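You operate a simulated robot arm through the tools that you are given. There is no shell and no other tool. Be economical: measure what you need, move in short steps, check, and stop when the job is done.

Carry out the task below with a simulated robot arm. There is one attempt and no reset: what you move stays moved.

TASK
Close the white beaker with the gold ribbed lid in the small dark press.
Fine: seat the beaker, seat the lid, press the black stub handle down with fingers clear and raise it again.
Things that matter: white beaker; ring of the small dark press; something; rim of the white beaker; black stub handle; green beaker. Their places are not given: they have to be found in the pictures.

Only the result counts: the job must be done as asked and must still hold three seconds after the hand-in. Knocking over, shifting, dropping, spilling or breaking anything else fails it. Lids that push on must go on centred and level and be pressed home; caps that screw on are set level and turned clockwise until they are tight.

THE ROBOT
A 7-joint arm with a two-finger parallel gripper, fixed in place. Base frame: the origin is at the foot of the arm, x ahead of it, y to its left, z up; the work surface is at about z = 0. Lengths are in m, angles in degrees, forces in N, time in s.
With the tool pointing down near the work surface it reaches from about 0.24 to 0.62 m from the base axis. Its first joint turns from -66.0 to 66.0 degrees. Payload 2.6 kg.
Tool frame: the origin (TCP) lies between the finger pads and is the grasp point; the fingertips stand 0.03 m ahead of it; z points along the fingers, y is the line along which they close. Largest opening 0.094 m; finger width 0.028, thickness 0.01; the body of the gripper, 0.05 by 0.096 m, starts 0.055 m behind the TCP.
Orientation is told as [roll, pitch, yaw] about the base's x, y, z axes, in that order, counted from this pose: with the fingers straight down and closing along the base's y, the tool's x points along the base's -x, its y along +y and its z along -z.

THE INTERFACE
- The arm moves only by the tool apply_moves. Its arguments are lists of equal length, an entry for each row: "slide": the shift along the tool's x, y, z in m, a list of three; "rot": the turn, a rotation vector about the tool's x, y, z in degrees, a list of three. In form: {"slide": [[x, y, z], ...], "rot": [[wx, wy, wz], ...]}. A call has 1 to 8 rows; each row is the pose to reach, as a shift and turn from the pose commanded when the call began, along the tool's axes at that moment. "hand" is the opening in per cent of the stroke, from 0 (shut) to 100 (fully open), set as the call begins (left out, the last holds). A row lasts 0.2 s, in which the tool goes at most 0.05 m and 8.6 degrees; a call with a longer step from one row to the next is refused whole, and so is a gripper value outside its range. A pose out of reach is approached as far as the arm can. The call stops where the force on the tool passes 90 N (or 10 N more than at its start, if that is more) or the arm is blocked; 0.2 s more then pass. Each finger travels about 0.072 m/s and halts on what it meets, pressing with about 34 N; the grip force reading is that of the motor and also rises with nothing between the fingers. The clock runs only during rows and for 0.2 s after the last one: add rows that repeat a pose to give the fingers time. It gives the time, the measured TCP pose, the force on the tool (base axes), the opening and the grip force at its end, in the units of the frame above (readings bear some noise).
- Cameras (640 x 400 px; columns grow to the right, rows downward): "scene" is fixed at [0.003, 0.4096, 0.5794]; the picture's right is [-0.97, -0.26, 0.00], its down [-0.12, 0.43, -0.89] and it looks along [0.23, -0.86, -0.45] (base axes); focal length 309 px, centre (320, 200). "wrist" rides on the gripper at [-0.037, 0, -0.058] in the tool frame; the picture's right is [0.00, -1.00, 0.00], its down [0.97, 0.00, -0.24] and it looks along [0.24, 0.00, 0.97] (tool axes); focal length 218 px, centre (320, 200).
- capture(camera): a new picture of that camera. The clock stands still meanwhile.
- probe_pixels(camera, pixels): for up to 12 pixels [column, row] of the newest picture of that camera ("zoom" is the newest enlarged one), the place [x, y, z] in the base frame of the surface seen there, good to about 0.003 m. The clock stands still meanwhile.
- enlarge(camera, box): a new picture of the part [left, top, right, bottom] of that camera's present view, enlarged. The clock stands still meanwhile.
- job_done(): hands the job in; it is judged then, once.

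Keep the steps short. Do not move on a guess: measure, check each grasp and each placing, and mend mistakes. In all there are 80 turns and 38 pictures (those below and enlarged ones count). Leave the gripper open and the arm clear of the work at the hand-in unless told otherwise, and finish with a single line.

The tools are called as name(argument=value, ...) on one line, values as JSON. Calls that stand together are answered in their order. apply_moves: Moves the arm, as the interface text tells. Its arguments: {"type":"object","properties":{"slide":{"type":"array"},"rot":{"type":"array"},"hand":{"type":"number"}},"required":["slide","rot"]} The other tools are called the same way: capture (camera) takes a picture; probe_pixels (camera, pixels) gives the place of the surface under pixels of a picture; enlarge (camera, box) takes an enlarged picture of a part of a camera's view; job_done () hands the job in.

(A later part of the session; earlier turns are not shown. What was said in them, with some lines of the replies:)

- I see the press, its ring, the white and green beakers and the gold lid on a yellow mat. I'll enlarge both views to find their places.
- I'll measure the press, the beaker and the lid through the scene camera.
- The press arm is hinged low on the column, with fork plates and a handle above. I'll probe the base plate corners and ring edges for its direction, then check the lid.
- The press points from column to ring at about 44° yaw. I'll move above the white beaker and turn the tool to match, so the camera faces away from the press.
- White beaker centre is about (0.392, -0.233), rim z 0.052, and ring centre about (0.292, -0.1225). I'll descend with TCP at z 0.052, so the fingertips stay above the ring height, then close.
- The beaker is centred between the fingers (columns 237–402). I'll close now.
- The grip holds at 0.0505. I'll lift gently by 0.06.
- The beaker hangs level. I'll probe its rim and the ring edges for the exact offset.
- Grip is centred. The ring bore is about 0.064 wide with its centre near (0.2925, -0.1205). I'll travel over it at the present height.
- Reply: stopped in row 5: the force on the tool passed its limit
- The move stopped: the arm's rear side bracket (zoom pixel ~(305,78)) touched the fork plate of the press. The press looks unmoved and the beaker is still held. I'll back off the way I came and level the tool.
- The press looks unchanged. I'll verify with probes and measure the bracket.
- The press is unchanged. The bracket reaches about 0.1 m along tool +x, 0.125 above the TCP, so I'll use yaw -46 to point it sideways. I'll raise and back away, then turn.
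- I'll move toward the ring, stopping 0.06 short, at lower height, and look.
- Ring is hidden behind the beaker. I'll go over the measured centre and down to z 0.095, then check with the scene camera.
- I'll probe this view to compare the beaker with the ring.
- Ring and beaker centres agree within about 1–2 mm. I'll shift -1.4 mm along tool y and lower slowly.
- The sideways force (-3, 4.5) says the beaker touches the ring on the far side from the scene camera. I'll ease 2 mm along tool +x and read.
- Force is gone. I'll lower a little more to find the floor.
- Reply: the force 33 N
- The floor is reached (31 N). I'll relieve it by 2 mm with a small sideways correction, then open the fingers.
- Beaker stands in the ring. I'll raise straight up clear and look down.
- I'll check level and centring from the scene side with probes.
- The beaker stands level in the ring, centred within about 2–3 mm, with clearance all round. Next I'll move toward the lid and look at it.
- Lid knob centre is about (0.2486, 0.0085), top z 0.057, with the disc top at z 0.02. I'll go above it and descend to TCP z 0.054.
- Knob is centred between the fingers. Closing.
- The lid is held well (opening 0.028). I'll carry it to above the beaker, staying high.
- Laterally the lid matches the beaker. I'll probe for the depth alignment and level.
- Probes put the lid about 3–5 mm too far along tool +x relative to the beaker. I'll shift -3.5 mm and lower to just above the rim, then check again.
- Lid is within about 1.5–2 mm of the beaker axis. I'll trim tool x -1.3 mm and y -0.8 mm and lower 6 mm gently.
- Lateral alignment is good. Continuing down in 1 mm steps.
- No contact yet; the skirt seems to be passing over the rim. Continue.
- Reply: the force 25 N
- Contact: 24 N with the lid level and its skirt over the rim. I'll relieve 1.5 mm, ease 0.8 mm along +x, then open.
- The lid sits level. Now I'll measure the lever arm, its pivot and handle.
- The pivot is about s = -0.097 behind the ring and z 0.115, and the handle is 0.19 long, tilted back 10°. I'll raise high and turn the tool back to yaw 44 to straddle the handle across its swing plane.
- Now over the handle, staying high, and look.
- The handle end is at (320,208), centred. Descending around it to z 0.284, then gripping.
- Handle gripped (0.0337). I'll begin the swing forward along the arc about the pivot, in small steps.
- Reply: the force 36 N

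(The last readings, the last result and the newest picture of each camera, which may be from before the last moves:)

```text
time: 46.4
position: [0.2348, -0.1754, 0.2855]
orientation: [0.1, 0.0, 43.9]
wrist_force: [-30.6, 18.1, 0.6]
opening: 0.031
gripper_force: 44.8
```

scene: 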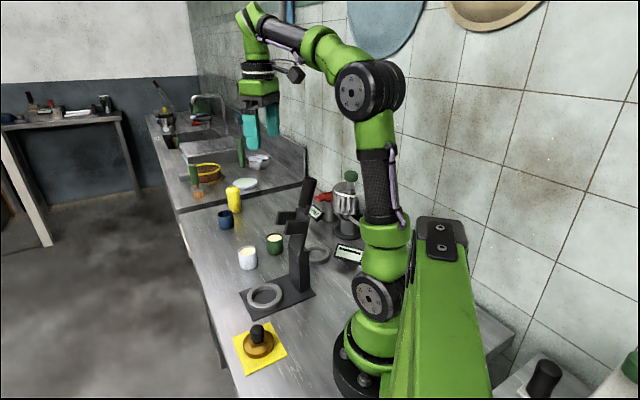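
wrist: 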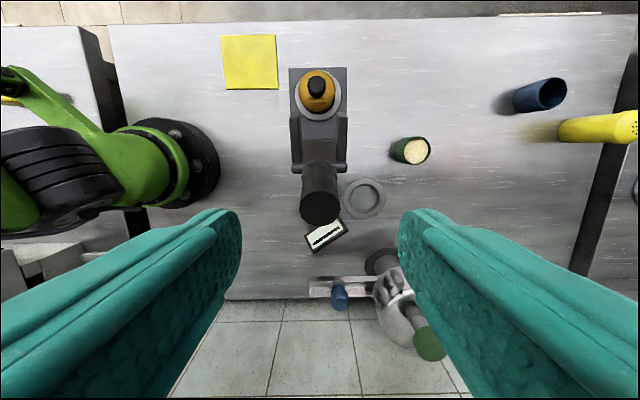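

There's a side force of about 34 N along tool +y, so the swing plane differs slightly from my path. I'll ease +2 mm in y and read.

apply_moves(slide=[[0, 0.001, 0], [0, 0.002, 0], [0, 0.002, 0]], rot=[[0, 0, 0], [0, 0, 0], [0, 0, 0]])

```text
time: 47.2
position: [0.2344, -0.1759, 0.2864]
orientation: [-0.2, 0.0, 44.0]
wrist_force: [10.2, -8.0, -24.0]
opening: 0.0308
gripper_force: 45.0
```

apply_moves(slide=[[-0.012, -0.0002, 0.0025], [-0.0236, 0.0002, 0.0052], [-0.035, 0.0005, 0.0085], [-0.0464, 0.0008, 0.0126], [-0.0464, 0.0008, 0.0126]], rot=[[0, 0, 0], [0, 0, 0], [0, 0, 0], [0, 0, 0], [0, 0, 0]])

```text
time: 48.4
position: [0.268, -0.1428, 0.275]
orientation: [-0.6, -0.2, 44.1]
wrist_force: [2.3, -3.3, 27.5]
opening: 0.0323
gripper_force: 44.7
```

Forces are modest. Continuing the arc.

apply_moves(slide=[[-0.0105, 0.0003, 0.004], [-0.0216, 0.0006, 0.0095], [-0.0315, 0.0009, 0.0155], [-0.0415, 0.0012, 0.023], [-0.0505, 0.0014, 0.031], [-0.0593, 0.0017, 0.039], [-0.0593, 0.0017, 0.039]], rot=[[0, 0, 0], [0, 0, 0], [0, 0, 0], [0, 0, 0], [0, 0, 0], [0, 0, 0], [0, 0, 0]])

```text
time: 50.0
position: [0.3105, -0.1016, 0.2368]
orientation: [-0.4, 0.0, 44.0]
wrist_force: [12.6, -11.3, 13.5]
opening: 0.035
gripper_force: 44.9
```

apply_moves(slide=[[-0.008, -0.0007, 0.009], [-0.0154, -0.0007, 0.0184], [-0.022, -0.0007, 0.0285], [-0.0282, -0.0007, 0.0387], [-0.0335, -0.0007, 0.0497], [-0.0335, -0.0007, 0.0497]], rot=[[0, 0, 0], [0, 0, 0], [0, 0, 0], [0, 0, 0], [0, 0, 0], [0, 0, 0]])

enlarge(camera="scene", box=[220, 190, 330, 320])

```text
time: 51.4
position: [0.3338, -0.0766, 0.1863]
orientation: [-0.3, -0.2, 44.0]
wrist_force: [12.2, 12.2, 16.3]
opening: 0.0351
gripper_force: 45.5
```

```text
3.08 times, centred on (275, 255) of scene
```

zoom: 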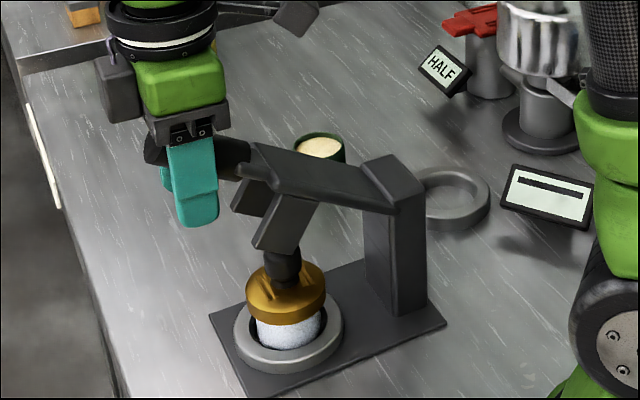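

The fork straddles the knob and is closing on the lid, with the fingers out at the handle end and well clear. Continuing down.

apply_moves(slide=[[-0.004, 0, 0.0085], [-0.0075, 0, 0.017], [-0.01, 0, 0.0255], [-0.012, 0, 0.034], [-0.012, 0, 0.034]], rot=[[0, 0, 0], [0, 0, 0], [0, 0, 0], [0, 0, 0], [0, 0, 0]])

```text
time: 52.6
position: [0.3423, -0.0664, 0.1517]
orientation: [0.0, 0.0, 44.0]
wrist_force: [4.2, 14.8, 10.7]
opening: 0.0352
gripper_force: 45.4
```

apply_moves(slide=[[-0.0015, 0, 0.006], [-0.0025, 0, 0.012], [-0.003, 0, 0.018], [-0.003, 0, 0.018]], rot=[[0, 0, 0], [0, 0, 0], [0, 0, 0], [0, 0, 0]])

enlarge(camera="scene", box=[220, 220, 320, 320])

```text
time: 53.6
position: [0.3436, -0.0665, 0.1342]
orientation: [-0.2, -0.2, 44.0]
wrist_force: [1.2, 21.9, 10.1]
opening: 0.0349
gripper_force: 44.1
```

```text
4.00 times, centred on (270, 270) of scene
```

zoom: 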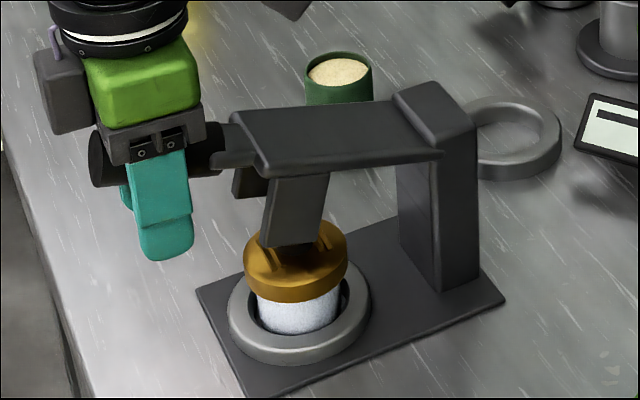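

The fork tips are about to touch the lid. Lowering in 2–3 mm rows while watching the force.

apply_moves(slide=[[-0.0003, 0.0005, 0.003], [-0.0005, 0.0007, 0.006], [-0.0006, 0.0007, 0.009], [-0.0006, 0.0007, 0.009]], rot=[[0, 0, 0], [0, 0, 0], [0, 0, 0], [0, 0, 0]])

```text
time: 54.6
position: [0.3446, -0.0661, 0.1239]
orientation: [-0.2, -0.1, 44.1]
wrist_force: [11.1, 19.7, 10.0]
opening: 0.0351
gripper_force: 45.0
```

apply_moves(slide=[[0.0005, 0, 0.003], [0.0005, 0, 0.006], [0.0005, 0, 0.009], [0.0005, 0, 0.009]], rot=[[0, 0, 0], [0, 0, 0], [0, 0, 0], [0, 0, 0]])

```text
time: 55.6
position: [0.3447, -0.0656, 0.1155]
orientation: [-0.2, -0.1, 44.0]
wrist_force: [16.5, 20.0, 9.1]
opening: 0.0353
gripper_force: 45.1
```

apply_moves(slide=[[-0.0012, 0, 0.003], [-0.0014, 0, 0.006], [-0.0014, 0, 0.008], [-0.0014, 0, 0.008]], rot=[[0, 0, 0], [0, 0, 0], [0, 0, 0], [0, 0, 0]])

enlarge(camera="scene", box=[220, 220, 320, 320])

```text
time: 56.6
position: [0.3444, -0.0662, 0.1068]
orientation: [-0.1, 0.0, 43.9]
wrist_force: [5.6, 9.0, 7.8]
opening: 0.0353
gripper_force: 44.8
```

```text
4.00 times, centred on (270, 270) of scene
```

zoom: 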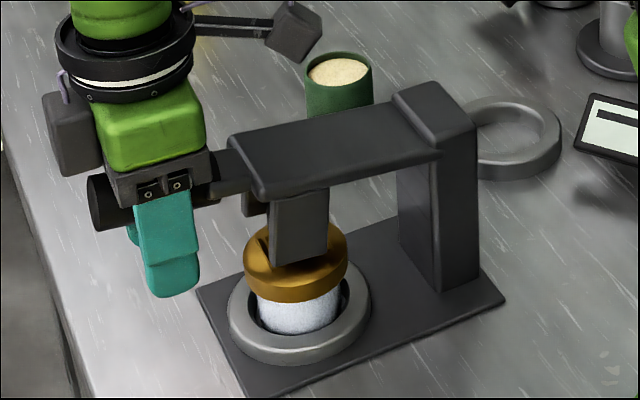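

The fork is nearly vertical at the lid. Continuing to press.

apply_moves(slide=[[0, 0, 0.002], [0.0002, 0, 0.004], [0.0004, 0, 0.006], [0.0004, 0, 0.006]], rot=[[0, 0, 0], [0, 0, 0], [0, 0, 0], [0, 0, 0]])

```text
time: 57.6
position: [0.344, -0.0662, 0.1017]
orientation: [-0.1, 0.0, 44.0]
wrist_force: [5.1, 10.3, 8.1]
opening: 0.0353
gripper_force: 44.6
```

apply_moves(slide=[[0.0002, 0, 0.002], [0.0005, 0, 0.004], [0.0008, 0, 0.006], [0.0008, 0, 0.006]], rot=[[0, 0, 0], [0, 0, 0], [0, 0, 0], [0, 0, 0]])

```text
time: 58.6
position: [0.3434, -0.0671, 0.0955]
orientation: [-0.2, -0.1, 44.0]
wrist_force: [9.1, 16.0, 7.7]
opening: 0.0352
gripper_force: 44.9
```

apply_moves(slide=[[0, 0, 0.002], [0.0003, 0, 0.004], [0.0006, 0, 0.006], [0.0006, 0, 0.006]], rot=[[0, 0, 0], [0, 0, 0], [0, 0, 0], [0, 0, 0]])

enlarge(camera="scene", box=[220, 220, 320, 320])

```text
time: 59.6
position: [0.3431, -0.0677, 0.0893]
orientation: [-0.3, -0.2, 44.0]
wrist_force: [14.2, 15.7, 5.1]
opening: 0.035
gripper_force: 44.9
```

```text
4.00 times, centred on (270, 270) of scene
```

zoom: 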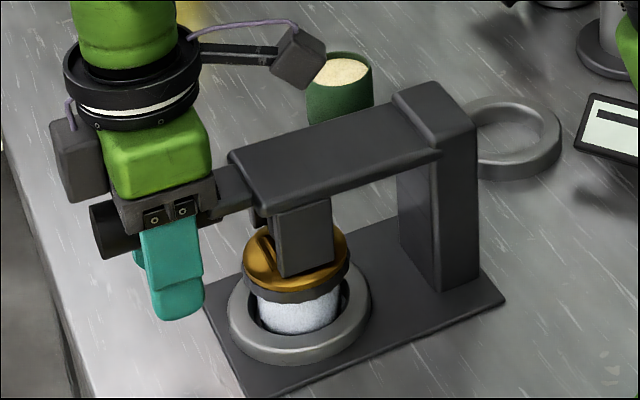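

Still only light force, with the fork now at the lid. Continuing.

apply_moves(slide=[[0.0004, 0, 0.002], [0.0008, 0, 0.004], [0.0012, 0, 0.006], [0.0012, 0, 0.006]], rot=[[0, 0, 0], [0, 0, 0], [0, 0, 0], [0, 0, 0]])

```text
time: 60.6
position: [0.342, -0.0665, 0.0846]
orientation: [-0.2, -0.1, 43.9]
wrist_force: [-0.5, 17.1, 32.0]
opening: 0.0351
gripper_force: 44.8
```

Contact: 32 N. I'll press further in 1.5 mm steps.

apply_moves(slide=[[0.0002, 0, 0.0015], [0.0004, 0, 0.003], [0.0004, 0, 0.003]], rot=[[0, 0, 0], [0, 0, 0], [0, 0, 0]])

```text
time: 61.4
position: [0.3422, -0.0686, 0.0805]
orientation: [-0.2, 0.0, 44.0]
wrist_force: [-6.0, 15.1, 34.2]
opening: 0.035
gripper_force: 45.2
```

apply_moves(slide=[[0.0003, 0, 0.0015], [0.0005, 0, 0.003], [0.0007, 0, 0.0045], [0.0007, 0, 0.0045]], rot=[[0, 0, 0], [0, 0, 0], [0, 0, 0], [0, 0, 0]])

```text
time: 62.4
position: [0.3411, -0.0687, 0.0768]
orientation: [-0.1, 0.0, 43.9]
wrist_force: [-11.0, 14.0, 35.6]
opening: 0.0351
gripper_force: 45.6
```

apply_moves(slide=[[0.0003, 0, 0.0015], [0.0005, 0, 0.003], [0.0007, 0, 0.0045], [0.0007, 0, 0.0045]], rot=[[0, 0, 0], [0, 0, 0], [0, 0, 0], [0, 0, 0]])

enlarge(camera="scene", box=[220, 220, 320, 320])

```text
time: 63.4
position: [0.3417, -0.068, 0.0731]
orientation: [-0.3, -0.1, 44.0]
wrist_force: [-9.3, 19.1, 41.6]
opening: 0.035
gripper_force: 44.7
```

```text
4.00 times, centred on (270, 270) of scene
```

zoom: 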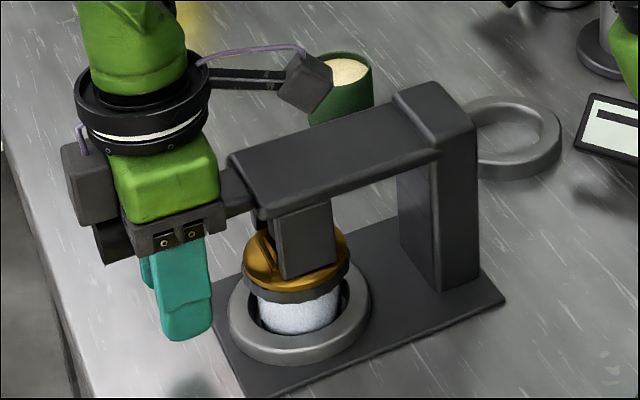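

The handle is slipping a little in the grip (the TCP fell more than the arm). I'll release it, rise, close the fingers and push from above at the handle's outer end.

apply_moves(slide=[[0, 0, 0], [0, 0, 0], [0, 0, 0]], rot=[[0, 0, 0], [0, 0, 0], [0, 0, 0]], hand=65)

apply_moves(slide=[[0, 0, -0.03], [0, 0, -0.06], [0, 0, -0.09], [0, 0, -0.09]], rot=[[0, 0, 0], [0, 0, 0], [0, 0, 0], [0, 0, 0]])

apply_moves(slide=[[0, 0, 0], [0, 0, 0], [0, 0, 0], [0, 0, 0]], rot=[[0, 0, 0], [0, 0, 0], [0, 0, 0], [0, 0, 0]], hand=0)

enlarge(camera="scene", box=[220, 220, 320, 320])

```text
time: 64.2
position: [0.3434, -0.07, 0.0723]
orientation: [-0.3, -0.2, 44.0]
wrist_force: [-1.0, 13.7, 34.7]
opening: 0.061
gripper_force: 0.0
```

```text
time: 65.2
position: [0.3408, -0.0695, 0.1633]
orientation: [-0.2, -0.1, 44.0]
wrist_force: [-0.8, 0.8, -0.9]
opening: 0.0612
gripper_force: 0.0
```

```text
time: 66.2
position: [0.3409, -0.0696, 0.1616]
orientation: [-0.2, 0.0, 44.0]
wrist_force: [-0.4, -0.1, 0.2]
opening: 0.0
gripper_force: 32.8
```

```text
4.00 times, centred on (270, 270) of scene
```

zoom: 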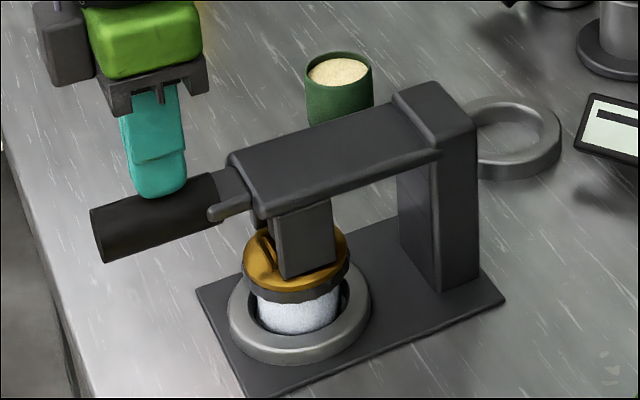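

The lever stays down, and the closed fingers are just above the handle. I'll probe the heights.

probe_pixels(camera="zoom", pixels=[[150, 205], [110, 215], [120, 235], [200, 200], [255, 155], [420, 105], [260, 265], [340, 258], [300, 290], [262, 288], [300, 265], [290, 130]])

```text
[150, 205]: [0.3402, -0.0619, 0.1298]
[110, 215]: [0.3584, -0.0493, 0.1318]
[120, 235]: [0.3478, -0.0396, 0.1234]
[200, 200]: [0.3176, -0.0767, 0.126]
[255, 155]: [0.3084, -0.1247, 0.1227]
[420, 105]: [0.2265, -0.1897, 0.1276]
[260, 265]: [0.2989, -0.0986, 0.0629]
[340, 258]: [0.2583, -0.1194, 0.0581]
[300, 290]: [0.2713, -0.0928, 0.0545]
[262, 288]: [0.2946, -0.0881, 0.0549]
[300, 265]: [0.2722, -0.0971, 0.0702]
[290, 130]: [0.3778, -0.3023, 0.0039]
```

Handle top is at z 0.13 and the arm is horizontal on the lid. Pressing down with the closed fingertips, 1.5 mm per row.

apply_moves(slide=[[0, 0, 0.0015], [0, 0, 0.003], [0, 0, 0.0045], [0, 0, 0.006], [0, 0, 0.006]], rot=[[0, 0, 0], [0, 0, 0], [0, 0, 0], [0, 0, 0], [0, 0, 0]])

```text
time: 67.4
position: [0.3416, -0.0689, 0.1569]
orientation: [-0.4, -0.3, 44.0]
wrist_force: [-15.3, 2.5, 40.9]
opening: 0.0003
gripper_force: 33.4
```

apply_moves(slide=[[0, 0, 0.0015], [0, 0, 0.003], [0, 0, 0.0045], [0, 0, 0.0045]], rot=[[0, 0, 0], [0, 0, 0], [0, 0, 0], [0, 0, 0]])

```text
time: 68.2
position: [0.3413, -0.0693, 0.1581]
orientation: [-0.6, -0.4, 43.6]
wrist_force: [-9.7, 1.0, 26.0]
opening: 0.0001
gripper_force: 33.1
stopped in row 4: the force on the tool passed its limit (the readings are from after the stop); the commanded pose is now the measured one
```

The press passed 90 N against a firm stop, so the lid is pressed hard. Now I'll rise, open, and straddle the handle to grip it for raising.

apply_moves(slide=[[0, 0, -0.015], [0, 0, -0.03], [0, 0, -0.035], [0, 0, -0.035]], rot=[[0, 0, 0], [-0.6, -0.4, 0], [-0.6, -0.4, 0], [-0.6, -0.4, 0]])

apply_moves(slide=[[0, 0, 0], [0, 0, 0], [0, 0, 0], [0, 0, 0], [0, 0, 0]], rot=[[0, 0, 0], [0, 0, 0], [0, 0, 0], [0, 0, 0], [0, 0, 0]], hand=75)

apply_moves(slide=[[0, 0, 0.03], [0, 0, 0.055], [0, 0, 0.07], [0, 0, 0.079], [0, 0, 0.079]], rot=[[0, 0, 0], [0, 0, 0], [0, 0, 0], [0, 0, 0], [0, 0, 0]])

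```text
time: 69.2
position: [0.3411, -0.0691, 0.1916]
orientation: [0.1, -0.7, 43.7]
wrist_force: [-0.7, 0.3, -0.3]
opening: 0.0
gripper_force: 32.5
```

```text
time: 70.4
position: [0.3407, -0.0692, 0.1927]
orientation: [0.2, -0.8, 43.8]
wrist_force: [0.4, -0.4, 0.7]
opening: 0.0703
gripper_force: 0.1
```

```text
time: 71.6
position: [0.3416, -0.0681, 0.1126]
orientation: [0.3, -0.7, 43.7]
wrist_force: [-0.3, -0.5, -0.2]
opening: 0.0706
gripper_force: 0.2
```

Straddled without touching. Closing on the handle.

apply_moves(slide=[[0, 0, 0], [0, 0, 0], [0, 0, 0], [0, 0, 0], [0, 0, 0]], rot=[[0, 0, 0], [0, 0, 0], [0, 0, 0], [0, 0, 0], [0, 0, 0]], hand=10)

```text
time: 72.8
position: [0.3423, -0.0692, 0.1137]
orientation: [0.1, -0.7, 43.9]
wrist_force: [3.2, -5.7, -3.3]
opening: 0.0352
gripper_force: 45.3
```

Gripped. Swinging the handle back up along the reverse arc.

apply_moves(slide=[[0.0005, 0, -0.012], [0.0017, 0, -0.0237], [0.0038, 0, -0.0355], [0.0066, 0, -0.0469], [0.0104, -0.0001, -0.058], [0.0147, -0.0002, -0.0691], [0.0147, -0.0002, -0.0691]], rot=[[0, 0, 0], [0, 0, 0], [0, 0, 0], [0, 0, 0], [0, 0, 0], [0, 0, 0], [0, 0, 0]])

```text
time: 74.4
position: [0.33, -0.0796, 0.1812]
orientation: [0.3, -0.7, 43.7]
wrist_force: [4.8, 4.4, -5.4]
opening: 0.0346
gripper_force: 45.2
```

apply_moves(slide=[[0.0111, -0.0002, -0.021], [0.0251, -0.0004, -0.0402], [0.0415, -0.0006, -0.0572], [0.0602, -0.0009, -0.0718], [0.0602, -0.0009, -0.0718]], rot=[[0, 0, 0], [0, 0, 0], [0, 0, 0], [0, 0, 0], [0, 0, 0]])

```text
time: 75.6
position: [0.2864, -0.1225, 0.2531]
orientation: [0.0, -0.7, 43.8]
wrist_force: [10.8, -0.5, -2.3]
opening: 0.0303
gripper_force: 45.5
```

apply_moves(slide=[[0.0206, -0.0006, -0.0119], [0.0426, -0.001, -0.0208], [0.0656, -0.0014, -0.0265], [0.0656, -0.0014, -0.0265]], rot=[[0, 0, 0], [0, 0, 0], [0, 0, 0], [0, 0, 0]])

```text
time: 76.6
position: [0.2409, -0.1697, 0.2783]
orientation: [0.1, -0.8, 43.7]
wrist_force: [17.3, -2.8, -4.0]
opening: 0.0307
gripper_force: 44.7
```

apply_moves(slide=[[0.0236, -0.001, -0.0025], [0.0473, -0.0014, -0.0017], [0.059, -0.0016, 0.0], [0.059, -0.0016, 0.0]], rot=[[0, 0, 0], [0, 0, 0], [0, 0, 0], [0, 0, 0]])

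```text
time: 77.6
position: [0.2, -0.2111, 0.2765]
orientation: [0.2, -0.7, 43.7]
wrist_force: [0.9, -0.4, -0.4]
opening: 0.0094
gripper_force: 0.2
```

The fingers have closed to 0.0094, so the handle left the grip near the end. I'll look.

enlarge(camera="scene", box=[220, 160, 350, 320])

```text
2.50 times, centred on (285, 240) of scene
```

zoom: 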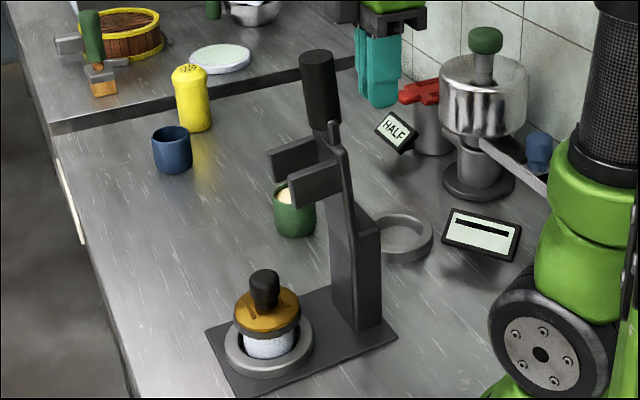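

The handle is nearly upright but leans slightly forward, having slipped out ahead of the fingers. I'll measure it and the lid.

probe_pixels(camera="zoom", pixels=[[316, 55], [320, 75], [324, 110], [302, 90], [337, 90], [264, 275], [290, 318], [245, 318], [268, 305], [315, 190], [268, 350]])

```text
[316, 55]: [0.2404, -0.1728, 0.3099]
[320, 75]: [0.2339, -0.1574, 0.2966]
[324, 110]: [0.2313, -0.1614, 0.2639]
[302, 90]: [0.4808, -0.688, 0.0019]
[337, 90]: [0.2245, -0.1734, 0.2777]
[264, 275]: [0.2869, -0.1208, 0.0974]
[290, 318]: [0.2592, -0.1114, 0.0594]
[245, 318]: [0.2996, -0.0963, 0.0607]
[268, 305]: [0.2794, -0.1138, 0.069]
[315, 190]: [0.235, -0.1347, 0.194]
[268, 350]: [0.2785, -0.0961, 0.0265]
```

The handle stands about 6° forward of vertical. I'll rise over it, come down in front and push it back to its original rest with closed fingers.

apply_moves(slide=[[0, 0, -0.045], [0, 0, -0.09], [-0.045, 0, -0.09], [-0.09, 0, -0.09], [-0.13, 0, -0.09], [-0.13, 0, -0.045], [-0.13, 0, -0.01], [-0.13, 0, -0.01]], rot=[[0, 0, 0], [0, 0, 0], [0, 0, 0], [0, 0, 0], [0, 0, 0], [0, 0, 0], [0, 0, 0], [0, 0, 0]], hand=0)

probe_pixels(camera="scene", pixels=[[285, 190], [284, 183], [263, 270]])

```text
time: 79.4
position: [0.2933, -0.1196, 0.2891]
orientation: [0.2, -0.7, 43.7]
wrist_force: [0.0, 0.9, 0.5]
opening: 0.0
gripper_force: 33.4
```

```text
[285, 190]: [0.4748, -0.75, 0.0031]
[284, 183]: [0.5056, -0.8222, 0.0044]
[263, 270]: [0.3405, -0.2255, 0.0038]
```

In front of the handle. Pushing it back along -u slowly.

apply_moves(slide=[[0.025, 0, 0], [0.045, 0, 0], [0.06, 0, 0], [0.072, 0, 0], [0.083, 0, 0], [0.092, 0, 0], [0.097, 0, 0], [0.097, 0, 0]], rot=[[0, 0, 0], [0, 0, 0], [0, 0, 0], [0, 0, 0], [0, 0, 0], [0, 0, 0], [0, 0, 0], [0, 0, 0]])

```text
time: 81.2
position: [0.2243, -0.1862, 0.2883]
orientation: [0.3, -0.8, 43.9]
wrist_force: [9.6, 5.6, 0.0]
opening: 0.0
gripper_force: 33.1
```

The handle is back at its rest (11 N resistance). Retreating forward, then up and open, and a last picture.

apply_moves(slide=[[-0.03, 0, 0], [-0.07, 0, 0], [-0.1, 0, 0], [-0.12, 0, -0.04], [-0.13, 0, -0.08], [-0.13, -0.04, -0.1], [-0.13, -0.08, -0.1], [-0.13, -0.08, -0.1]], rot=[[0, 0, 0], [0, 0, 0], [0, 0, 0], [0, 0, 0], [0, 0, 0], [0, 0, 0], [0, 0, 0], [0, 0, 0]], hand=0)

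apply_moves(slide=[[0, 0, 0], [0, 0, 0], [0, 0, 0], [0, 0, 0], [0, 0, 0], [0, 0, 0]], rot=[[0, 0, 0], [0, 0, 0], [0, 0, 0], [0, 0, 0], [0, 0, 0], [0, 0, 0]], hand=100)

enlarge(camera="scene", box=[230, 180, 330, 310])

```text
time: 83.0
position: [0.3718, -0.1569, 0.3899]
orientation: [0.2, -0.7, 43.8]
wrist_force: [0.7, 0.0, -0.3]
opening: 0.0002
gripper_force: 33.0
```

```text
time: 84.4
position: [0.3726, -0.1562, 0.3896]
orientation: [0.0, -0.7, 43.8]
wrist_force: [-0.4, 0.1, -0.5]
opening: 0.0939
gripper_force: 0.0
```

```text
3.08 times, centred on (280, 245) of scene
```

zoom: 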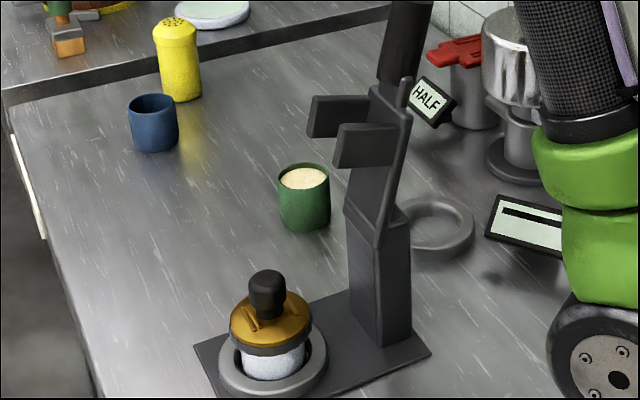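

The handle is raised at rest. A final level check of the lid by probing.

probe_pixels(camera="zoom", pixels=[[236, 318], [306, 312], [270, 336], [245, 305], [300, 300], [270, 348], [250, 343], [298, 340], [270, 365], [266, 280], [400, 45], [305, 180]])

```text
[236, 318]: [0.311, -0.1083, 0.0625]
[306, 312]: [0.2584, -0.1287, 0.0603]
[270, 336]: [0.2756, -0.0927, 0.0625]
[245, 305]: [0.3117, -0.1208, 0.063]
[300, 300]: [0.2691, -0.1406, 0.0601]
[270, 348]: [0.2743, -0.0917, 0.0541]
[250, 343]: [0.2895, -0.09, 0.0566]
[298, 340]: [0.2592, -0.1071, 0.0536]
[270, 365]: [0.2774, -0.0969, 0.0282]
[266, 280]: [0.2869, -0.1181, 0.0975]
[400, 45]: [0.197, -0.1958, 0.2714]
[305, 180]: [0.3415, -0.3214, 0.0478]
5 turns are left
```

The lid top is level (z 0.060–0.063 all round), the handle is back at its start place, and the green beaker is unmoved. The arm is clear and the gripper open. Handing in.

job_done()

```text
The job is handed in.
```

I seated the white beaker in the ring, put the gold lid on level and pressed it to a firm stop (over 90 N), then raised the handle again; I could not measure the lid moving down during the press, and the arm's rear bracket bumped the press once without shifting it.
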